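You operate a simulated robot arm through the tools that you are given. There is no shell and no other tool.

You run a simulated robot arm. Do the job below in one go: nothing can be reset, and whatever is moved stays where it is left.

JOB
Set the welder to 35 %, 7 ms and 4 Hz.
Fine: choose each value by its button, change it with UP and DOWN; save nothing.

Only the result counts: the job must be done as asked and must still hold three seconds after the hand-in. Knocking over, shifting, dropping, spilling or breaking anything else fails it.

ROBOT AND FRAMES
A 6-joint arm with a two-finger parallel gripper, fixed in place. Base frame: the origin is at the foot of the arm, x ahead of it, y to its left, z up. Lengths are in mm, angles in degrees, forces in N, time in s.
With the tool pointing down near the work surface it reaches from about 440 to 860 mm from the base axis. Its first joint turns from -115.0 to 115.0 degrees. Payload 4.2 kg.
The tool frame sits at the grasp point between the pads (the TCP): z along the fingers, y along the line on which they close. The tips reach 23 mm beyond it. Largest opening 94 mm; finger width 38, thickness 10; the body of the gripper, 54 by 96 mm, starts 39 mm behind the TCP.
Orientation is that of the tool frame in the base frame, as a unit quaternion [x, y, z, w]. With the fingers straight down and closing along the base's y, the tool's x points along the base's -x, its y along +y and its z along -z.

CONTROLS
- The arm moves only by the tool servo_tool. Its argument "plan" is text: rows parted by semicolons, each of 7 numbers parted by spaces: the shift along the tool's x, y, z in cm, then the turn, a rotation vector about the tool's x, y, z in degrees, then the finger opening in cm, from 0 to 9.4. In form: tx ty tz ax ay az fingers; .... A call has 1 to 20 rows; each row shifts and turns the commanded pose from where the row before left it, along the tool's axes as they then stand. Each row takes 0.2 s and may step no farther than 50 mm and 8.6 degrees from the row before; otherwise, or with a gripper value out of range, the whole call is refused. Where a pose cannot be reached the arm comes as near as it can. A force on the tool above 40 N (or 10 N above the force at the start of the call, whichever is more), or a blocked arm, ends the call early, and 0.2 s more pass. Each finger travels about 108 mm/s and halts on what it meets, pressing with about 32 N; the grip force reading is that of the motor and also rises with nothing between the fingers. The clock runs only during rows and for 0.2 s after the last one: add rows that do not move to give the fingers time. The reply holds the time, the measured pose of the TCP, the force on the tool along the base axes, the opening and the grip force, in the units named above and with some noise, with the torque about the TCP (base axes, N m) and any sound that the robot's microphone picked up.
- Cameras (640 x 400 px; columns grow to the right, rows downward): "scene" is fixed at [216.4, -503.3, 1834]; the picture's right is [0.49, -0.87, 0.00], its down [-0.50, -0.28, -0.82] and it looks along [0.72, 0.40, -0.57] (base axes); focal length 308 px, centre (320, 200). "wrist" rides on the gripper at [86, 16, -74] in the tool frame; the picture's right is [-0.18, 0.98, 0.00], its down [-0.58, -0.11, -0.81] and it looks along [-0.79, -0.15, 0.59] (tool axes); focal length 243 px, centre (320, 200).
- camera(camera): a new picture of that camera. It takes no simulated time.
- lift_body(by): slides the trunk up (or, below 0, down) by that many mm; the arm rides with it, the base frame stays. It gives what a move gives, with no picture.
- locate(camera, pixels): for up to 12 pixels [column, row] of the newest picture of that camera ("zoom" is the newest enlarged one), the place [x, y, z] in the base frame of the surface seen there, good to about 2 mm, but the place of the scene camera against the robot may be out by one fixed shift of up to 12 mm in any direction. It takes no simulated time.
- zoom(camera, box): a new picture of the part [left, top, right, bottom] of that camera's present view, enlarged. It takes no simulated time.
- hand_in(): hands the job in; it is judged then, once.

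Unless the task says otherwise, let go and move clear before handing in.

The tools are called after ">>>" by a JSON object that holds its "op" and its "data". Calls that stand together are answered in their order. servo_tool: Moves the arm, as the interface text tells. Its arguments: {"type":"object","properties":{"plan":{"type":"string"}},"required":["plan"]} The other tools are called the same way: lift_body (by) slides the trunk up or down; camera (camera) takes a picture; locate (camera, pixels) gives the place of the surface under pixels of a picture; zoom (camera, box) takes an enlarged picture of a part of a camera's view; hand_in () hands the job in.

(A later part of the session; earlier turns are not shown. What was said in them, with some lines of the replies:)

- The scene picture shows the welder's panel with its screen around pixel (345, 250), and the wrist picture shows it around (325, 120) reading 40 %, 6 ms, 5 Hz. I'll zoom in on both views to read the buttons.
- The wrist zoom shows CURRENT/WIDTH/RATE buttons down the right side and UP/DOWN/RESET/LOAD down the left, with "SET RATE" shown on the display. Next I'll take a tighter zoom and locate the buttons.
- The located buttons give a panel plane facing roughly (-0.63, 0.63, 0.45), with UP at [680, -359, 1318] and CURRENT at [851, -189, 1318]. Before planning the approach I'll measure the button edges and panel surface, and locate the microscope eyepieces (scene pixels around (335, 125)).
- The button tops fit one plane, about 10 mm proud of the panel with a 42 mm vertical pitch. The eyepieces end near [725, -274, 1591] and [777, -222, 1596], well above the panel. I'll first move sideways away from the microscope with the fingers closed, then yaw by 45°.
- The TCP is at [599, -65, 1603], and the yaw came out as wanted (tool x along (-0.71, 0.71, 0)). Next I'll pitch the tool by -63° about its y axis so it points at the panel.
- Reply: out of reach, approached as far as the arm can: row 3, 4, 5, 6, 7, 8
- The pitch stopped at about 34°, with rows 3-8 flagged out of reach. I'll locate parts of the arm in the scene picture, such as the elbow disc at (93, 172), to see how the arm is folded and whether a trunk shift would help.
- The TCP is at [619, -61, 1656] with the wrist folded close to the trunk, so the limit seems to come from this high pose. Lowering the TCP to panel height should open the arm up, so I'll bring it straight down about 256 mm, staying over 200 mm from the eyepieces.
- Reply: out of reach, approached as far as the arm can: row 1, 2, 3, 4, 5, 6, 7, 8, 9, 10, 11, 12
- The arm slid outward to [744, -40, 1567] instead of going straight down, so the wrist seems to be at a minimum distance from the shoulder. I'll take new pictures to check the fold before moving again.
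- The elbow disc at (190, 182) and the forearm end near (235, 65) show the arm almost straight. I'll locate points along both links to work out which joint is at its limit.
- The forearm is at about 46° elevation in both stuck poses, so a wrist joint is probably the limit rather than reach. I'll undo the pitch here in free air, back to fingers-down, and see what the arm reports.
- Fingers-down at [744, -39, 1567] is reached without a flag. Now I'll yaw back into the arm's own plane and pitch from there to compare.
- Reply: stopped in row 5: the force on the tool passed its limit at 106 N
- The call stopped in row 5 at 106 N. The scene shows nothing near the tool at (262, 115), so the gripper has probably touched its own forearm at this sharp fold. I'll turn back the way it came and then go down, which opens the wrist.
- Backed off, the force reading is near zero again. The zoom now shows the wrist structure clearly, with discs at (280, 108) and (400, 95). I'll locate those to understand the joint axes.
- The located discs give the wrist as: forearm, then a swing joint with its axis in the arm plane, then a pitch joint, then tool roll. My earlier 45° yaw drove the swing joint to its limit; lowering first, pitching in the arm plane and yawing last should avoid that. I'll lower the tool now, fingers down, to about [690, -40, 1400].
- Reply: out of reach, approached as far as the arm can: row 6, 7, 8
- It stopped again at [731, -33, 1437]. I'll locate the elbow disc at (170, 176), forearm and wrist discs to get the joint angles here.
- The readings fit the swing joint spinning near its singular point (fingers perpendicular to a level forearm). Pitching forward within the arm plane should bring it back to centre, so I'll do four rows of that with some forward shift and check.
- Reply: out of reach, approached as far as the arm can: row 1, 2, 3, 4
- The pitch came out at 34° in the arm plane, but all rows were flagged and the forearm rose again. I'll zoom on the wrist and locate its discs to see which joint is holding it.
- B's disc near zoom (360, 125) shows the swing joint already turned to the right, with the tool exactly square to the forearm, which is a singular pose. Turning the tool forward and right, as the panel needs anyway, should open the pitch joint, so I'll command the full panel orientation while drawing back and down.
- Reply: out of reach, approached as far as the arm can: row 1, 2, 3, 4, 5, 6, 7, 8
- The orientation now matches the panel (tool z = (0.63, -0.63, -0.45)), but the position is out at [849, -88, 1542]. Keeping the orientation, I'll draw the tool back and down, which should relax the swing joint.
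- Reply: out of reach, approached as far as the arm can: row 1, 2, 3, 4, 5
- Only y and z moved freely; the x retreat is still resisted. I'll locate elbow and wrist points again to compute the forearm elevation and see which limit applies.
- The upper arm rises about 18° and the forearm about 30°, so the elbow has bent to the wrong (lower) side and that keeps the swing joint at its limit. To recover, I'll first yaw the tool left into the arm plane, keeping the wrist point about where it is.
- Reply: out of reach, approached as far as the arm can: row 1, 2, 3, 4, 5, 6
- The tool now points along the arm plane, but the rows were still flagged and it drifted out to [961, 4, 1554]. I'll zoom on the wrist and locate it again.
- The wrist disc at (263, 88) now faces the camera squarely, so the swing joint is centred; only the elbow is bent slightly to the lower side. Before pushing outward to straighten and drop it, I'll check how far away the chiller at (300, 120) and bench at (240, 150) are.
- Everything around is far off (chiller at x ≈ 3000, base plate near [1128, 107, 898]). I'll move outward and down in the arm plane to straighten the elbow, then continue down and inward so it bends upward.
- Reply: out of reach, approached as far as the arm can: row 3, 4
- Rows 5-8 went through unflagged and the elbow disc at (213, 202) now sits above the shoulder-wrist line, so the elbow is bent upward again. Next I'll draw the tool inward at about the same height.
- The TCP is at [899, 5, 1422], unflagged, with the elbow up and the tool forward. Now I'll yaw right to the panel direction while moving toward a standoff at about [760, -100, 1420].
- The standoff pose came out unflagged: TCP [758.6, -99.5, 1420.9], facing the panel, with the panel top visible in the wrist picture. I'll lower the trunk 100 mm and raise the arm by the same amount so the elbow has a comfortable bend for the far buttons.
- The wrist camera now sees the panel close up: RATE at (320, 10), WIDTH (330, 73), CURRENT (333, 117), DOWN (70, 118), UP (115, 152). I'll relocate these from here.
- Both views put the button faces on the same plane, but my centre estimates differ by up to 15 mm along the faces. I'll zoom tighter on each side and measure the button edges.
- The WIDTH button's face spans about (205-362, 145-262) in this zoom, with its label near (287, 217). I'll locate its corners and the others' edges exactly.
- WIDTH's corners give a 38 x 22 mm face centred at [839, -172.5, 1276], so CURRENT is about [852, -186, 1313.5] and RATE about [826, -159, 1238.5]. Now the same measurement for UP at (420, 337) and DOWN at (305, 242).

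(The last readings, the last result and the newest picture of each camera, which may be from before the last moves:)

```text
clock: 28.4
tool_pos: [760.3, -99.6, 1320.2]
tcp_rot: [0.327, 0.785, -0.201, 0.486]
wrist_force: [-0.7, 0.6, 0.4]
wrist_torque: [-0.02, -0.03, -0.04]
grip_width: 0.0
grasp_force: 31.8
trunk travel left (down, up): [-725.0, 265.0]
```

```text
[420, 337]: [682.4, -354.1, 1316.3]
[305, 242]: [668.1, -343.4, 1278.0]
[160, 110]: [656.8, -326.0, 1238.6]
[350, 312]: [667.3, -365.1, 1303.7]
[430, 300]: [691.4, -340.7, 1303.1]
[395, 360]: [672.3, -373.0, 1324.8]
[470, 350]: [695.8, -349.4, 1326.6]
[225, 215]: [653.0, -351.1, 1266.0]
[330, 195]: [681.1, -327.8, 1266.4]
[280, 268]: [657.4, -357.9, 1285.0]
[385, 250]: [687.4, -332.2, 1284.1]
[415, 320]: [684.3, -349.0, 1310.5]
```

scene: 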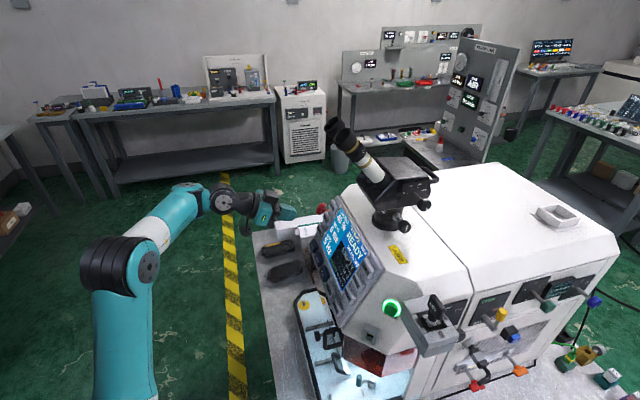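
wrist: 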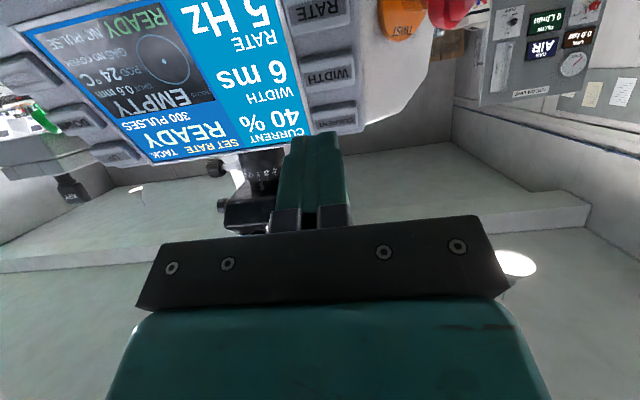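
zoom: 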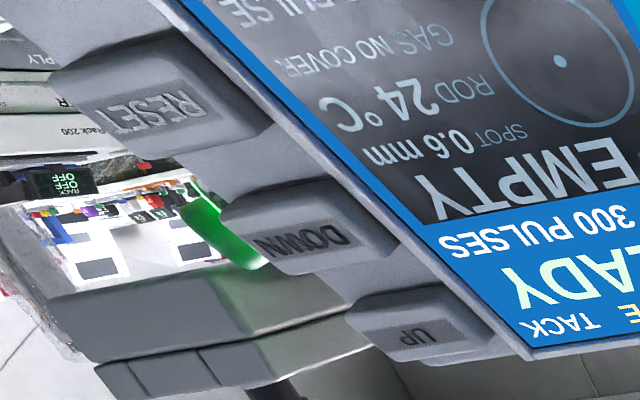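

Refined targets: UP [682, -357, 1314.5], DOWN [669.5, -342.5, 1275.5], CURRENT [852, -186, 1313.5]. I'll start with CURRENT and bring the closed tips to about 20 mm in front of it.

>>> {"op": "servo_tool", "data": {"plan": "-1.01 0.088 1.45 0 0 0 0; -1.01 0.088 1.45 0 0 0 0; -1.01 0.088 1.45 0 0 0 0; -1.01 0.088 1.45 0 0 0 0; -1.01 0.088 1.45 0 0 0 0; 0 0 0 0 0 0 0"}}

>>> {"op": "camera", "data": {"camera": "wrist"}}

>>> {"op": "zoom", "data": {"camera": "scene", "box": [230, 160, 390, 320]}}

```text
clock: 29.9
tool_pos: [825.4, -158.7, 1332.9]
tcp_rot: [0.326, 0.786, -0.201, 0.486]
wrist_force: [0.1, 1.3, -1.0]
wrist_torque: [0.0, 0.01, 0.01]
grip_width: 0.0
grasp_force: 31.9
trunk travel left (down, up): [-725.0, 265.0]
```

```text
taken
```

wrist: 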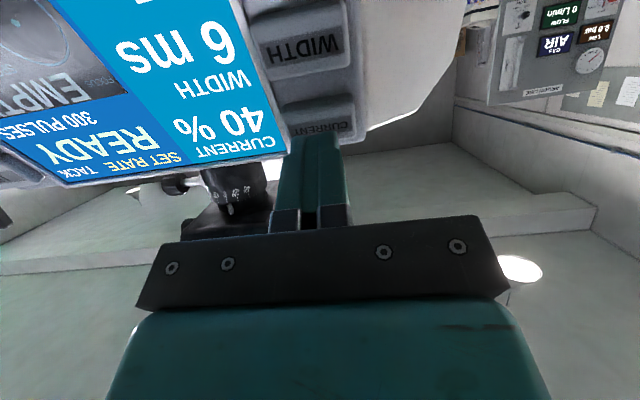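

```text
2.50 times, centred on (310, 240) of scene
```

zoom: 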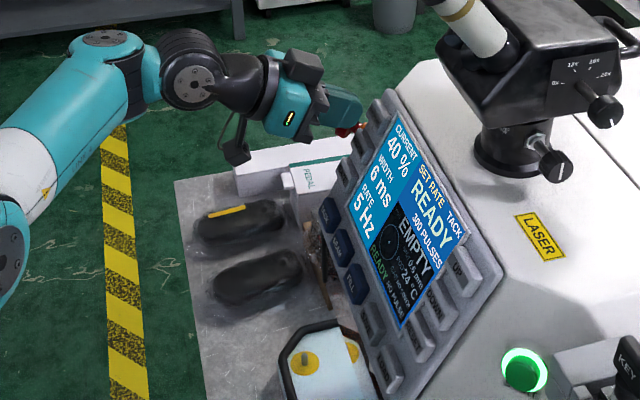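

The fingertip in the wrist picture is lined up with CURRENT (label at (325, 128)), and the TCP is where I commanded. I'll close most of the gap, to about 3-4 mm.

>>> {"op": "servo_tool", "data": {"plan": "0 0 0.8 0 0 0 0; 0 0 0.8 0 0 0 0; 0 0 0 0 0 0 0"}}

>>> {"op": "zoom", "data": {"camera": "wrist", "box": [240, 60, 400, 220]}}

```text
clock: 30.6
tool_pos: [834.5, -168.8, 1324.5]
tcp_rot: [0.327, 0.785, -0.202, 0.486]
wrist_force: [-0.1, -0.5, -0.2]
wrist_torque: [0.03, 0.01, -0.01]
grip_width: 0.0
grasp_force: 32.0
trunk travel left (down, up): [-725.0, 265.0]
```

```text
2.50 times, centred on (320, 140) of wrist
```

zoom: 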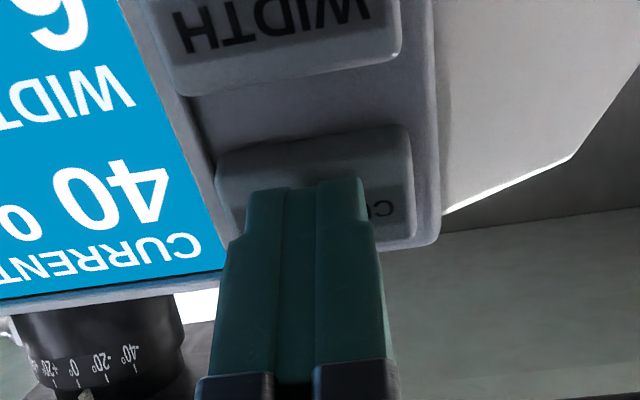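

The fingers are centred on CURRENT with about 4 mm of gap. I'll press about 3 mm past first contact and then back off in the same call.

>>> {"op": "servo_tool", "data": {"plan": "0 0 0.4 0 0 0 0; 0 0 0.15 0 0 0 0; 0 0 0.15 0 0 0 0; 0 0 -0.7 0 0 0 0; 0 0 0 0 0 0 0"}}

>>> {"op": "zoom", "data": {"camera": "scene", "box": [290, 180, 410, 320]}}

```text
clock: 31.9
tool_pos: [833.8, -169.3, 1325.2]
tcp_rot: [0.326, 0.785, -0.201, 0.487]
wrist_force: [0.7, 1.0, 0.4]
wrist_torque: [-0.01, -0.02, -0.01]
grip_width: 0.0
grasp_force: 31.7
trunk travel left (down, up): [-725.0, 265.0]
```

```text
2.86 times, centred on (350, 250) of scene
```

zoom: 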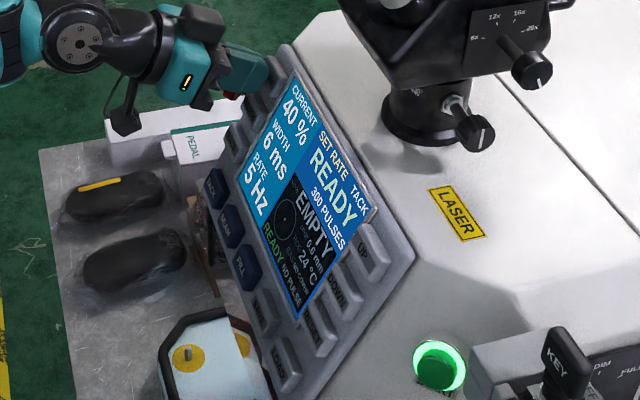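

No sound and the screen still says SET RATE, so the button wasn't pressed far enough. I'll go in again and stop in contact to read the force.

>>> {"op": "servo_tool", "data": {"plan": "0 0 0.5 0 0 0 0; 0 0 0.2 0 0 0 0; 0 0 0.1 0 0 0 0"}}

```text
clock: 32.6
tool_pos: [838.2, -173.3, 1323.0]
tcp_rot: [0.326, 0.785, -0.201, 0.488]
wrist_force: [-1.2, 1.2, -0.1]
wrist_torque: [-0.02, 0.03, 0.01]
grip_width: 0.0
grasp_force: 31.8
trunk travel left (down, up): [-725.0, 265.0]
heard: click
```

A click was heard at TCP [838.2, -173.3, 1323.0] with under 2 N of force. I'll check the screen.

>>> {"op": "zoom", "data": {"camera": "scene", "box": [290, 180, 410, 320]}}

```text
2.86 times, centred on (350, 250) of scene
```

zoom: 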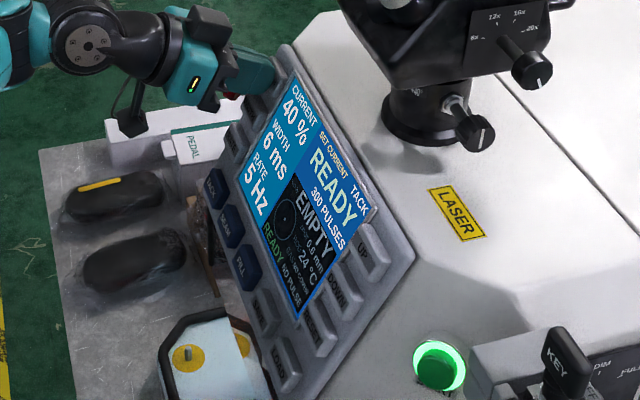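

The screen now reads SET CURRENT, so the press worked at about 2 mm past the face. I'll back off 40 mm and start across the panel toward DOWN, checking reach halfway.

>>> {"op": "servo_tool", "data": {"plan": "0 0 -2.0 0 0 0 0; 0 0 -2.0 0 0 0 0; 0.52 -2.99 0 0 0 0 0; 0.52 -2.99 0 0 0 0 0; 0.52 -2.99 0 0 0 0 0; 0.52 -2.99 0 0 0 0 0; 0 0 0 0 0 0 0"}}

```text
clock: 34.2
tool_pos: [723.6, -227.1, 1320.8]
tcp_rot: [0.327, 0.785, -0.202, 0.486]
wrist_force: [-0.8, -0.1, 0.1]
wrist_torque: [-0.03, 0.0, -0.02]
grip_width: 0.1
grasp_force: 32.2
trunk travel left (down, up): [-725.0, 265.0]
```

No flags at the halfway point [723.6, -227.1, 1320.8]. I'll continue to 40 mm in front of DOWN.

>>> {"op": "servo_tool", "data": {"plan": "0.52 -2.99 -0.09 0 0 0 0; 0.52 -2.99 -0.09 0 0 0 0; 0.52 -2.99 -0.09 0 0 0 0; 0.52 -2.99 -0.09 0 0 0 0; 0 0 0 0 0 0 0"}}

>>> {"op": "camera", "data": {"camera": "wrist"}}

>>> {"op": "zoom", "data": {"camera": "scene", "box": [230, 160, 430, 360]}}

```text
clock: 35.5
tool_pos: [628.7, -301.7, 1304.5]
tcp_rot: [0.327, 0.785, -0.202, 0.486]
wrist_force: [-0.1, -0.4, -0.6]
wrist_torque: [0.0, 0.01, -0.02]
grip_width: 0.1
grasp_force: 32.1
trunk travel left (down, up): [-725.0, 265.0]
```

```text
taken
```

wrist: 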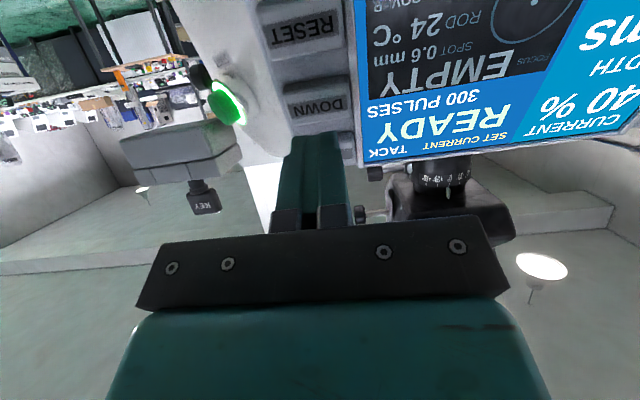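

```text
2.00 times, centred on (330, 260) of scene
```

zoom: 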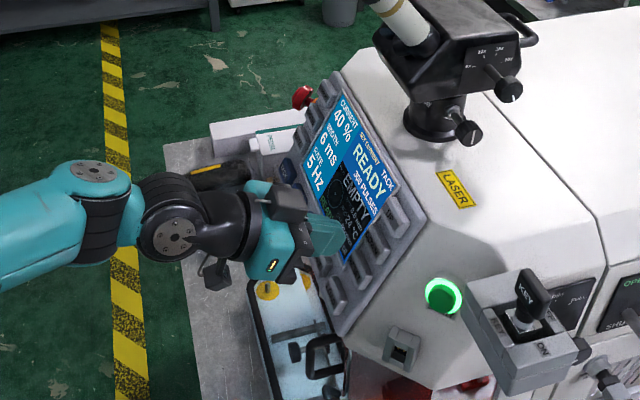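

The arm reached [628.7, -301.7, 1304.5] with DOWN at (318, 107) just ahead of the fingers. I'll check DOWN's corners from here.

>>> {"op": "locate", "data": {"camera": "wrist", "pixels": [[318, 107], [288, 88], [346, 80], [292, 118], [350, 112], [315, 86], [305, 28], [318, 128]]}}

>>> {"op": "zoom", "data": {"camera": "wrist", "box": [240, 20, 400, 180]}}

```text
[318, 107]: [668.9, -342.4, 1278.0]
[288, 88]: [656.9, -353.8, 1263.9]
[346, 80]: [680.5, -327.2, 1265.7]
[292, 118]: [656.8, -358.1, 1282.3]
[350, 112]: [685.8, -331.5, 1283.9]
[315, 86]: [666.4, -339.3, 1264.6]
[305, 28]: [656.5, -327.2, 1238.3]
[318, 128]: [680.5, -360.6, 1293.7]
```

```text
2.50 times, centred on (320, 100) of wrist
```

zoom: 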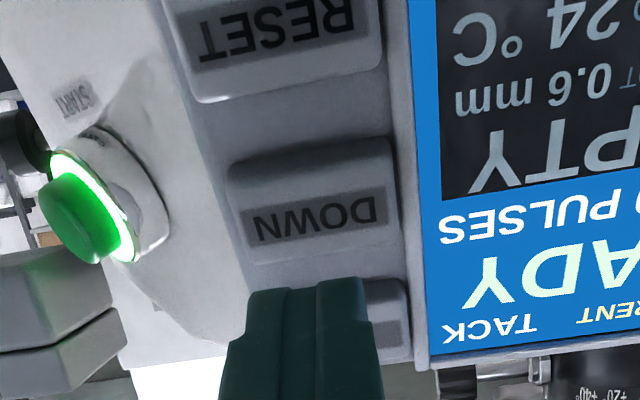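

DOWN's corners centre on [670, -342.7, 1274], and the fingers are aligned to within a millimetre with about 42 mm to go. I'll approach to roughly 4 mm.

>>> {"op": "servo_tool", "data": {"plan": "0 0 1.3 0 0 0 0; 0 0 1.3 0 0 0 0; 0 0 1.2 0 0 0 0; 0 0 0 0 0 0 0"}}

>>> {"op": "zoom", "data": {"camera": "wrist", "box": [240, 20, 400, 180]}}

```text
clock: 36.5
tool_pos: [653.5, -325.1, 1287.6]
tcp_rot: [0.327, 0.785, -0.201, 0.486]
wrist_force: [0.4, -0.3, 0.9]
wrist_torque: [0.03, 0.02, 0.03]
grip_width: 0.0
grasp_force: 32.1
trunk travel left (down, up): [-725.0, 265.0]
```

```text
2.50 times, centred on (320, 100) of wrist
```

zoom: 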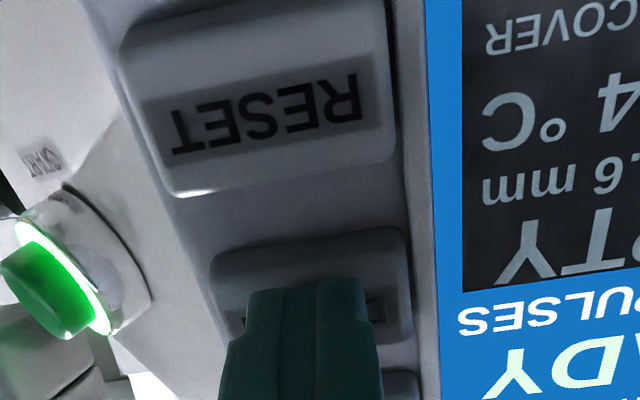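

The fingers sit over DOWN with about 4 mm to go. One press: in by 7.5 mm, a brief hold, then back out.

>>> {"op": "servo_tool", "data": {"plan": "0 0 0.5 0 0 0 0; 0 0 0.25 0 0 0 0; 0 0 0 0 0 0 0; 0 0 -0.75 0 0 0 0; 0 0 0 0 0 0 0"}}

>>> {"op": "zoom", "data": {"camera": "scene", "box": [290, 180, 410, 320]}}

>>> {"op": "camera", "data": {"camera": "wrist"}}

```text
clock: 37.6
tool_pos: [652.6, -326.8, 1285.8]
tcp_rot: [0.328, 0.784, -0.202, 0.486]
wrist_force: [0.8, -0.7, 0.1]
wrist_torque: [-0.01, -0.03, 0.03]
grip_width: 0.0
grasp_force: 31.7
trunk travel left (down, up): [-725.0, 265.0]
heard: click
```

```text
2.86 times, centred on (350, 250) of scene
```

zoom: 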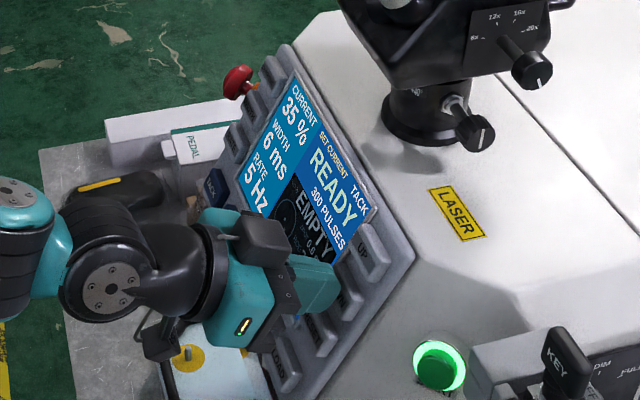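

```text
taken
```

wrist: 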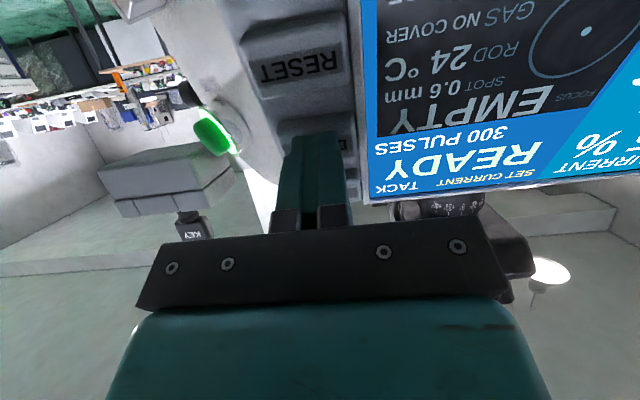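

The screen shows 35 % after one click, so one step is 5 %. I'll back off and go across to WIDTH.

>>> {"op": "servo_tool", "data": {"plan": "0 0 -2.0 0 0 0 0; 0 0 -2.0 0 0 0 0; 0.01 2.99 0.02 0 0 0 0; 0.01 2.99 0.02 0 0 0 0; 0.01 2.99 0.02 0 0 0 0; 0.01 2.99 0.02 0 0 0 0; 0.01 2.99 0.02 0 0 0 0; 0.01 2.99 0.02 0 0 0 0; 0.01 2.99 0.02 0 0 0 0; 0.01 2.99 0.02 0 0 0 0; 0 0 0 0 0 0 0"}}

>>> {"op": "zoom", "data": {"camera": "wrist", "box": [220, 0, 420, 180]}}

```text
clock: 40.0
tool_pos: [798.5, -132.5, 1303.9]
tcp_rot: [0.326, 0.785, -0.201, 0.487]
wrist_force: [-0.2, 0.4, -0.4]
wrist_torque: [-0.03, 0.02, -0.04]
grip_width: 0.0
grasp_force: 31.7
trunk travel left (down, up): [-725.0, 265.0]
```

```text
2.22 times, centred on (320, 90) of wrist
```

zoom: 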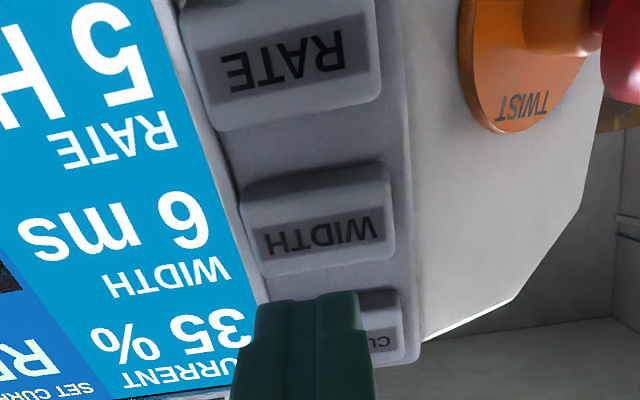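

The fingers are aligned with WIDTH (label at (320, 235)) to within a millimetre, 40.5 mm away. I'll approach and press in one call with the same depth as before.

>>> {"op": "servo_tool", "data": {"plan": "0 0 1.3 0 0 0 0; 0 0 1.3 0 0 0 0; 0 0 1.1 0 0 0 0; 0 0 0 0 0 0 0; 0 0 0.5 0 0 0 0; 0 0 0.25 0 0 0 0; 0 0 0 0 0 0 0; 0 0 -0.75 0 0 0 0; 0 0 0 0 0 0 0"}}

>>> {"op": "zoom", "data": {"camera": "scene", "box": [290, 180, 410, 320]}}

```text
clock: 42.0
tool_pos: [821.7, -156.5, 1287.5]
tcp_rot: [0.327, 0.785, -0.202, 0.486]
wrist_force: [-0.7, -0.2, -0.3]
wrist_torque: [0.04, 0.0, 0.02]
grip_width: 0.0
grasp_force: 31.4
trunk travel left (down, up): [-725.0, 265.0]
heard: click
```

```text
2.86 times, centred on (350, 250) of scene
```

zoom: 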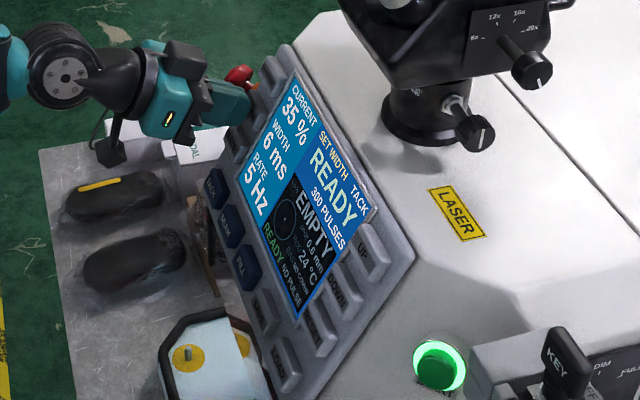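

The screen reads SET WIDTH. I'll back off and go across to 40 mm in front of UP.

>>> {"op": "servo_tool", "data": {"plan": "0 0 -2.0 0 0 0 0; 0 0 -2.0 0 0 0 0; -0.556 -3.0 0.056 0 0 0 0; -0.556 -3.0 0.056 0 0 0 0; -0.556 -3.0 0.056 0 0 0 0; -0.556 -3.0 0.056 0 0 0 0; -0.556 -3.0 0.056 0 0 0 0; -0.556 -3.0 0.056 0 0 0 0; -0.556 -3.0 0.056 0 0 0 0; -0.556 -3.0 0.056 0 0 0 0; 0 0 0 0 0 0 0"}}

>>> {"op": "zoom", "data": {"camera": "wrist", "box": [220, 20, 420, 200]}}

```text
clock: 44.5
tool_pos: [644.2, -316.2, 1342.0]
tcp_rot: [0.327, 0.785, -0.202, 0.486]
wrist_force: [-0.3, 0.5, -0.2]
wrist_torque: [-0.01, -0.04, -0.01]
grip_width: 0.0
grasp_force: 32.2
trunk travel left (down, up): [-725.0, 265.0]
```

```text
2.22 times, centred on (320, 110) of wrist
```

zoom: 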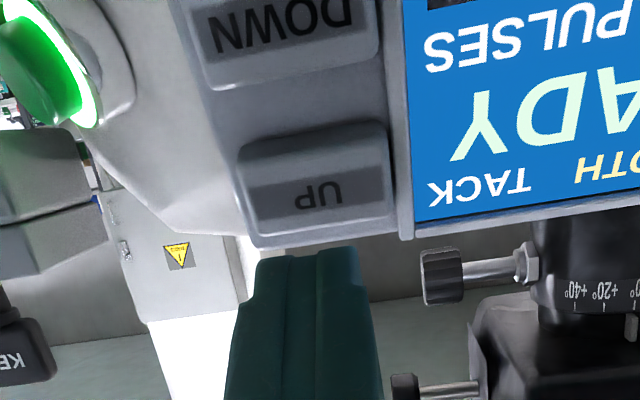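

UP at (315, 195) in the zoom is straight ahead of the fingers, and the microscope knobs are well behind the panel plane. I'll approach and press UP once.

>>> {"op": "servo_tool", "data": {"plan": "0 0 1.2 0 0 0 0; 0 0 1.2 0 0 0 0; 0 0 1.2 0 0 0 0; 0 0 0 0 0 0 0; 0 0 0.5 0 0 0 0; 0 0 0.25 0 0 0 0; 0 0 0 0 0 0 0; 0 0 -0.75 0 0 0 0; 0 0 0 0 0 0 0"}}

>>> {"op": "zoom", "data": {"camera": "scene", "box": [290, 180, 410, 320]}}

```text
clock: 46.5
tool_pos: [666.8, -339.9, 1326.7]
tcp_rot: [0.327, 0.785, -0.201, 0.486]
wrist_force: [-0.1, 0.1, 0.3]
wrist_torque: [-0.01, 0.02, 0.02]
grip_width: 0.3
grasp_force: 31.7
trunk travel left (down, up): [-725.0, 265.0]
heard: click
```

```text
2.86 times, centred on (350, 250) of scene
```

zoom: 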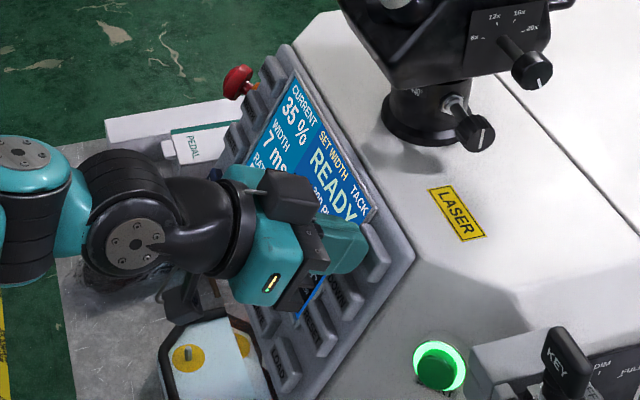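

The screen shows 35 % and 7 ms. Before dropping to RATE's lower row I'll check the height of the tray and chamber frame below the panel (scene pixels near (315, 310)).

>>> {"op": "locate", "data": {"camera": "scene", "pixels": [[300, 298], [320, 340], [335, 345], [308, 320], [330, 300], [322, 208], [318, 215], [325, 310]]}}

>>> {"op": "servo_tool", "data": {"plan": "0 0 -2.0 0 0 0 0; 0 0 -2.0 0 0 0 0; 0 0 0 0 0 0 0"}}

```text
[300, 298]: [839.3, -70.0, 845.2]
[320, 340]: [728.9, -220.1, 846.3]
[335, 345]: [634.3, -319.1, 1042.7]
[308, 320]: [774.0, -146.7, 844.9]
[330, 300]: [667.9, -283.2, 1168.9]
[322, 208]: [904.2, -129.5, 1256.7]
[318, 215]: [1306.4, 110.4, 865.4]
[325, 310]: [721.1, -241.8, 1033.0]
```

```text
clock: 47.2
tool_pos: [641.5, -315.6, 1345.0]
tcp_rot: [0.326, 0.786, -0.2, 0.486]
wrist_force: [-0.2, -0.2, 0.1]
wrist_torque: [0.01, 0.01, 0.01]
grip_width: 0.0
grasp_force: 31.8
trunk travel left (down, up): [-725.0, 265.0]
```

The tray and frame below the panel are at z ≈ 850-1040, far under the gripper's path. I'll go across to 40 mm in front of RATE.

>>> {"op": "servo_tool", "data": {"plan": "1.085 3.0 0.02 0 0 0 0; 1.085 3.0 0.02 0 0 0 0; 1.085 3.0 0.02 0 0 0 0; 1.085 3.0 0.02 0 0 0 0; 1.085 3.0 0.02 0 0 0 0; 1.085 3.0 0.02 0 0 0 0; 1.085 3.0 0.02 0 0 0 0; 1.085 3.0 0.02 0 0 0 0; 0 0 0 0 0 0 0"}}

>>> {"op": "zoom", "data": {"camera": "wrist", "box": [220, 0, 420, 180]}}

>>> {"op": "camera", "data": {"camera": "scene"}}

```text
clock: 49.2
tool_pos: [783.9, -118.5, 1266.0]
tcp_rot: [0.327, 0.785, -0.201, 0.486]
wrist_force: [-0.6, -0.2, -0.4]
wrist_torque: [0.04, -0.02, -0.01]
grip_width: 0.1
grasp_force: 31.9
trunk travel left (down, up): [-725.0, 265.0]
```

```text
2.22 times, centred on (320, 90) of wrist
```

zoom: 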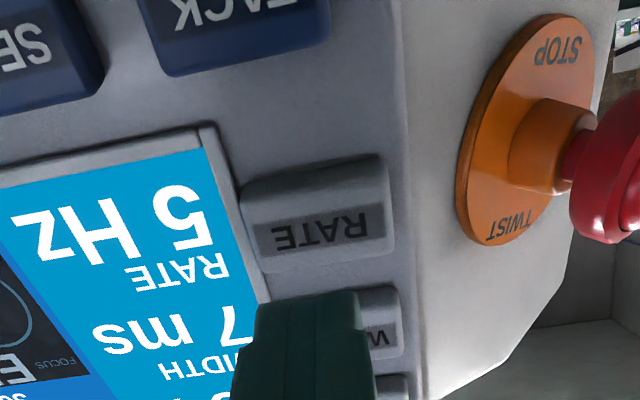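

```text
taken
```

scene: 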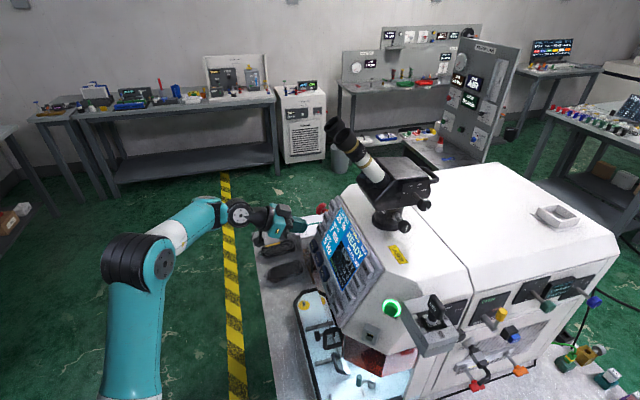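

RATE at (315, 225) in the zoom is straight ahead, but the red STOP knob is close by on the right. I'll locate the knob's near edge to confirm clearance.

>>> {"op": "locate", "data": {"camera": "wrist", "pixels": [[450, 76], [442, 85], [460, 50], [435, 80], [425, 65], [450, 95], [321, 103], [292, 88], [347, 78], [298, 118], [350, 112]]}}

```text
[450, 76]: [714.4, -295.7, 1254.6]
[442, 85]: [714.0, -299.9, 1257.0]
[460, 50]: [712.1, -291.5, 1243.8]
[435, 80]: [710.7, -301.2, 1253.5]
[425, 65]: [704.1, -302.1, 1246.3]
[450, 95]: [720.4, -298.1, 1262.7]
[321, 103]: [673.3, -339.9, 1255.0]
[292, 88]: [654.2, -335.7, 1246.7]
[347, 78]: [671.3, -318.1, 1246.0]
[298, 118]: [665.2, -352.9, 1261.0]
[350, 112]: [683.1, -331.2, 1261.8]
```

Those coordinates came from an older wrist picture, not this pose, so I'll use the newest zoom picture's pixels instead.

>>> {"op": "locate", "data": {"camera": "zoom", "pixels": [[610, 170], [580, 205], [575, 180], [600, 230], [545, 150], [520, 150], [318, 232], [250, 205], [378, 165], [262, 262], [388, 240], [315, 180]]}}

```text
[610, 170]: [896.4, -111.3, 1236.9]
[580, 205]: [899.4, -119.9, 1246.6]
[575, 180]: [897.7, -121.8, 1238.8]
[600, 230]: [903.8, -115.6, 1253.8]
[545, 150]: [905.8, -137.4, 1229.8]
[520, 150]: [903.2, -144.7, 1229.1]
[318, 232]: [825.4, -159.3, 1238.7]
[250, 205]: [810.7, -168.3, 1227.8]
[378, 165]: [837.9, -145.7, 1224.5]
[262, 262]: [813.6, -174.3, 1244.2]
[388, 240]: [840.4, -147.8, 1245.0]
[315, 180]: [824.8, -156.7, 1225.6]
```

RATE's face centres on [825.5, -159, 1237], in line with the fingers, and the STOP knob at [897, -111, 1237] leaves about 60 mm to the gripper body. I'll approach and press RATE.

>>> {"op": "servo_tool", "data": {"plan": "0 0 1.3 0 0 0 0; 0 0 1.3 0 0 0 0; 0 0 1.1 0 0 0 0; 0 0 0 0 0 0 0; 0 0 0.5 0 0 0 0; 0 0 0.25 0 0 0 0; 0 0 0 0 0 0 0; 0 0 -0.75 0 0 0 0; 0 0 0 0 0 0 0"}}

>>> {"op": "zoom", "data": {"camera": "scene", "box": [290, 180, 410, 320]}}

```text
clock: 51.2
tool_pos: [808.6, -142.4, 1250.7]
tcp_rot: [0.327, 0.785, -0.201, 0.486]
wrist_force: [0.6, 0.1, 0.9]
wrist_torque: [0.01, -0.02, -0.01]
grip_width: 0.1
grasp_force: 31.9
trunk travel left (down, up): [-725.0, 265.0]
```

```text
2.86 times, centred on (350, 250) of scene
```

zoom: 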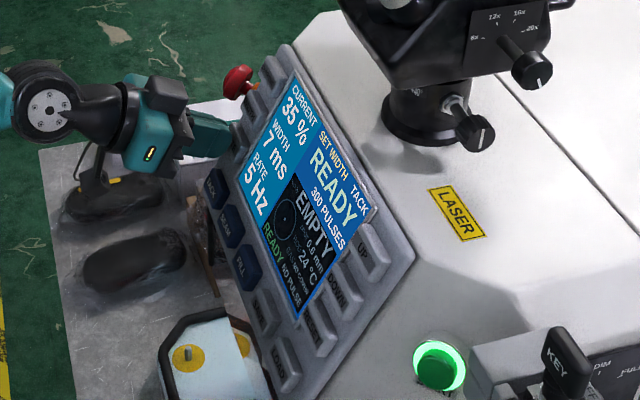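

No click, and the screen still reads SET WIDTH, so the press was about a millimetre short. I'll repeat it slightly deeper.

>>> {"op": "servo_tool", "data": {"plan": "0 0 0.5 0 0 0 0; 0 0 0.35 0 0 0 0; 0 0 0 0 0 0 0; 0 0 -0.85 0 0 0 0; 0 0 0 0 0 0 0"}}

>>> {"op": "zoom", "data": {"camera": "scene", "box": [290, 180, 410, 320]}}

```text
clock: 52.5
tool_pos: [807.9, -142.3, 1250.9]
tcp_rot: [0.327, 0.786, -0.201, 0.486]
wrist_force: [-0.4, -0.3, -0.3]
wrist_torque: [-0.01, -0.04, 0.04]
grip_width: 0.0
grasp_force: 31.6
trunk travel left (down, up): [-725.0, 265.0]
heard: click
```

```text
2.86 times, centred on (350, 250) of scene
```

zoom: 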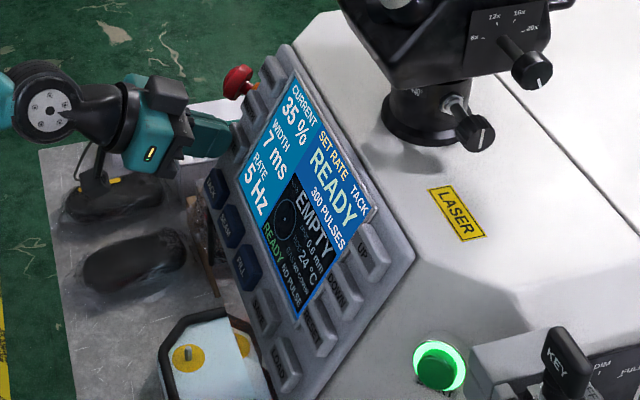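

The click registered and the screen reads SET RATE. Last value: back off and go across to 40 mm in front of DOWN.

>>> {"op": "servo_tool", "data": {"plan": "0 0 -2.0 0 0 0 0; 0 0 -2.0 0 0 0 0; -0.526 -2.985 0.08 0 0 0 0; -0.526 -2.985 0.08 0 0 0 0; -0.526 -2.985 0.08 0 0 0 0; -0.526 -2.985 0.08 0 0 0 0; -0.526 -2.985 0.08 0 0 0 0; -0.526 -2.985 0.08 0 0 0 0; -0.526 -2.985 0.08 0 0 0 0; -0.526 -2.985 0.08 0 0 0 0; 0 0 0 0 0 0 0"}}

>>> {"op": "zoom", "data": {"camera": "wrist", "box": [240, 20, 400, 180]}}

```text
clock: 54.9
tool_pos: [632.6, -303.1, 1300.9]
tcp_rot: [0.326, 0.785, -0.201, 0.487]
wrist_force: [0.2, -0.3, -0.3]
wrist_torque: [-0.01, 0.01, -0.06]
grip_width: 0.0
grasp_force: 31.9
trunk travel left (down, up): [-725.0, 265.0]
```

```text
2.50 times, centred on (320, 100) of wrist
```

zoom: 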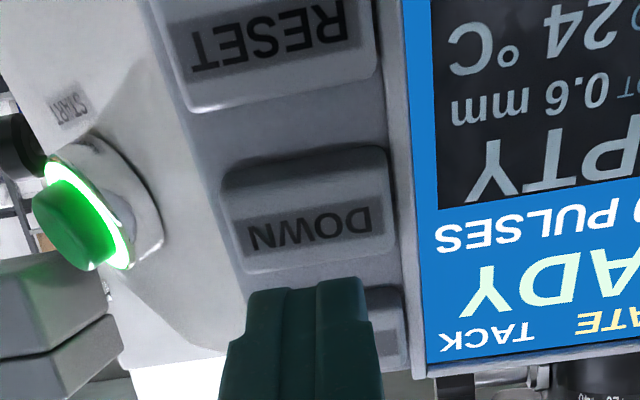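

DOWN at (310, 230) is lined up again, about 37 mm away. I'll approach to about 4 mm first and check the reading.

>>> {"op": "servo_tool", "data": {"plan": "0 0 1.1 0 0 0 0; 0 0 1.1 0 0 0 0; 0 0 1.1 0 0 0 0; 0 0 0 0 0 0 0"}}

```text
clock: 55.9
tool_pos: [651.4, -322.6, 1287.5]
tcp_rot: [0.327, 0.785, -0.201, 0.486]
wrist_force: [0.0, -0.5, 0.3]
wrist_torque: [0.04, -0.02, 0.02]
grip_width: 0.0
grasp_force: 31.5
trunk travel left (down, up): [-725.0, 265.0]
```

The tips are about 6 mm from DOWN's face. I'll press once, 10 mm in and back out.

>>> {"op": "servo_tool", "data": {"plan": "0 0 0.6 0 0 0 0; 0 0 0.4 0 0 0 0; 0 0 0 0 0 0 0; 0 0 -1.0 0 0 0 0; 0 0 0 0 0 0 0"}}

>>> {"op": "zoom", "data": {"camera": "scene", "box": [290, 180, 410, 320]}}

```text
clock: 57.0
tool_pos: [652.5, -325.2, 1287.4]
tcp_rot: [0.327, 0.785, -0.202, 0.486]
wrist_force: [0.0, 0.5, -0.5]
wrist_torque: [0.0, -0.01, -0.03]
grip_width: 0.1
grasp_force: 31.8
trunk travel left (down, up): [-725.0, 265.0]
heard: click
```

```text
2.86 times, centred on (350, 250) of scene
```

zoom: 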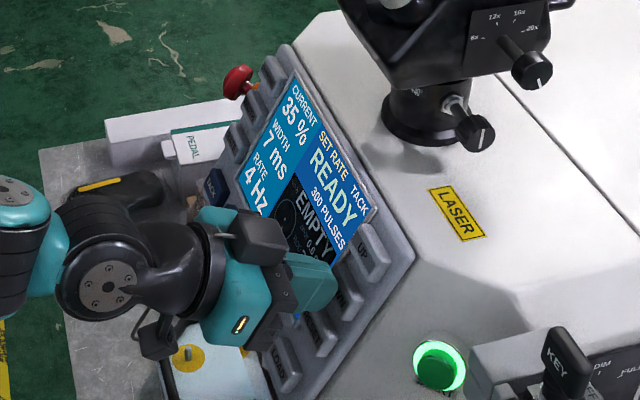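

The screen now shows 35 %, 7 ms and 4 Hz. I'll back the arm well clear of the panel and confirm.

>>> {"op": "servo_tool", "data": {"plan": "0 0 -2.0 0 0 0 0; 0 0 -2.0 0 0 0 0; 0 2.5 -1.5 0 0 0 0; 0 2.5 -1.5 0 0 0 0; 0 2.5 -1.5 0 0 0 0; 0 2.5 -1.5 0 0 0 0; 0 0 0 0 0 0 0; 0 0 0 0 0 0 0"}}

>>> {"op": "zoom", "data": {"camera": "scene", "box": [290, 180, 410, 320]}}

>>> {"op": "camera", "data": {"camera": "scene"}}

```text
clock: 58.9
tool_pos: [660.8, -189.9, 1331.7]
tcp_rot: [0.328, 0.785, -0.202, 0.486]
wrist_force: [0.4, 0.2, 0.4]
wrist_torque: [0.02, -0.03, -0.02]
grip_width: 0.0
grasp_force: 31.8
trunk travel left (down, up): [-725.0, 265.0]
```

```text
2.86 times, centred on (350, 250) of scene
```

zoom: 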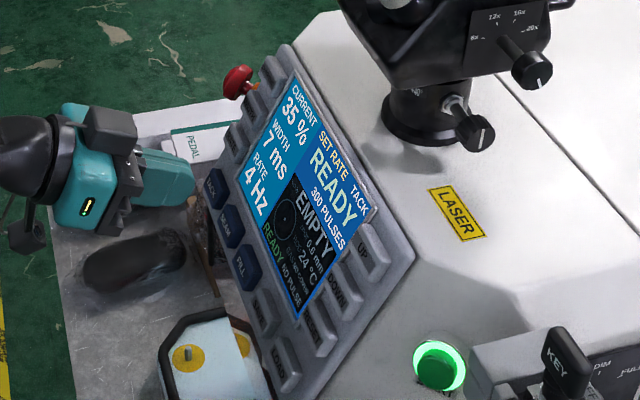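

```text
taken
```

scene: 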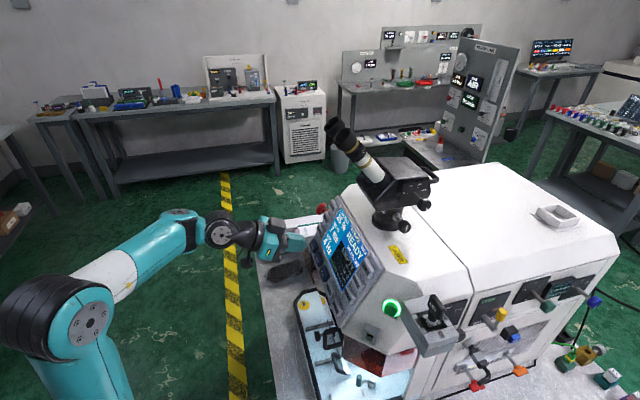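

The screen at zoom pixels (290, 105)-(255, 190) reads 35 %, 7 ms and 4 Hz, nothing was saved, and the gripper is clear of the panel at [661, -190, 1332]. I'm handing in.

>>> {"op": "hand_in", "data": {}}

```text
The job is handed in.
```

The welder is set to 35 %, 7 ms and 4 Hz, and the screen showed all three values just before I handed the job in.

- **Changes made:** I chose each value by its own button. Current took one press of DOWN (40 to 35 %), width one press of UP (6 to 7 ms) and rate one press of DOWN (5 to 4 Hz). I didn't press SAVE or any preset button.
- **One force stop:** Early on, while I was working out the arm's reach, a move in open air stopped at 106 N. Nothing stood near the tool, so I believe the gripper touched the arm's own forearm. I backed off at once, and the force dropped back to near zero.
- **End state:** The gripper is clear of the panel, and the last picture showed nothing moved or knocked over. The trunk is 200 mm lower than at the start.
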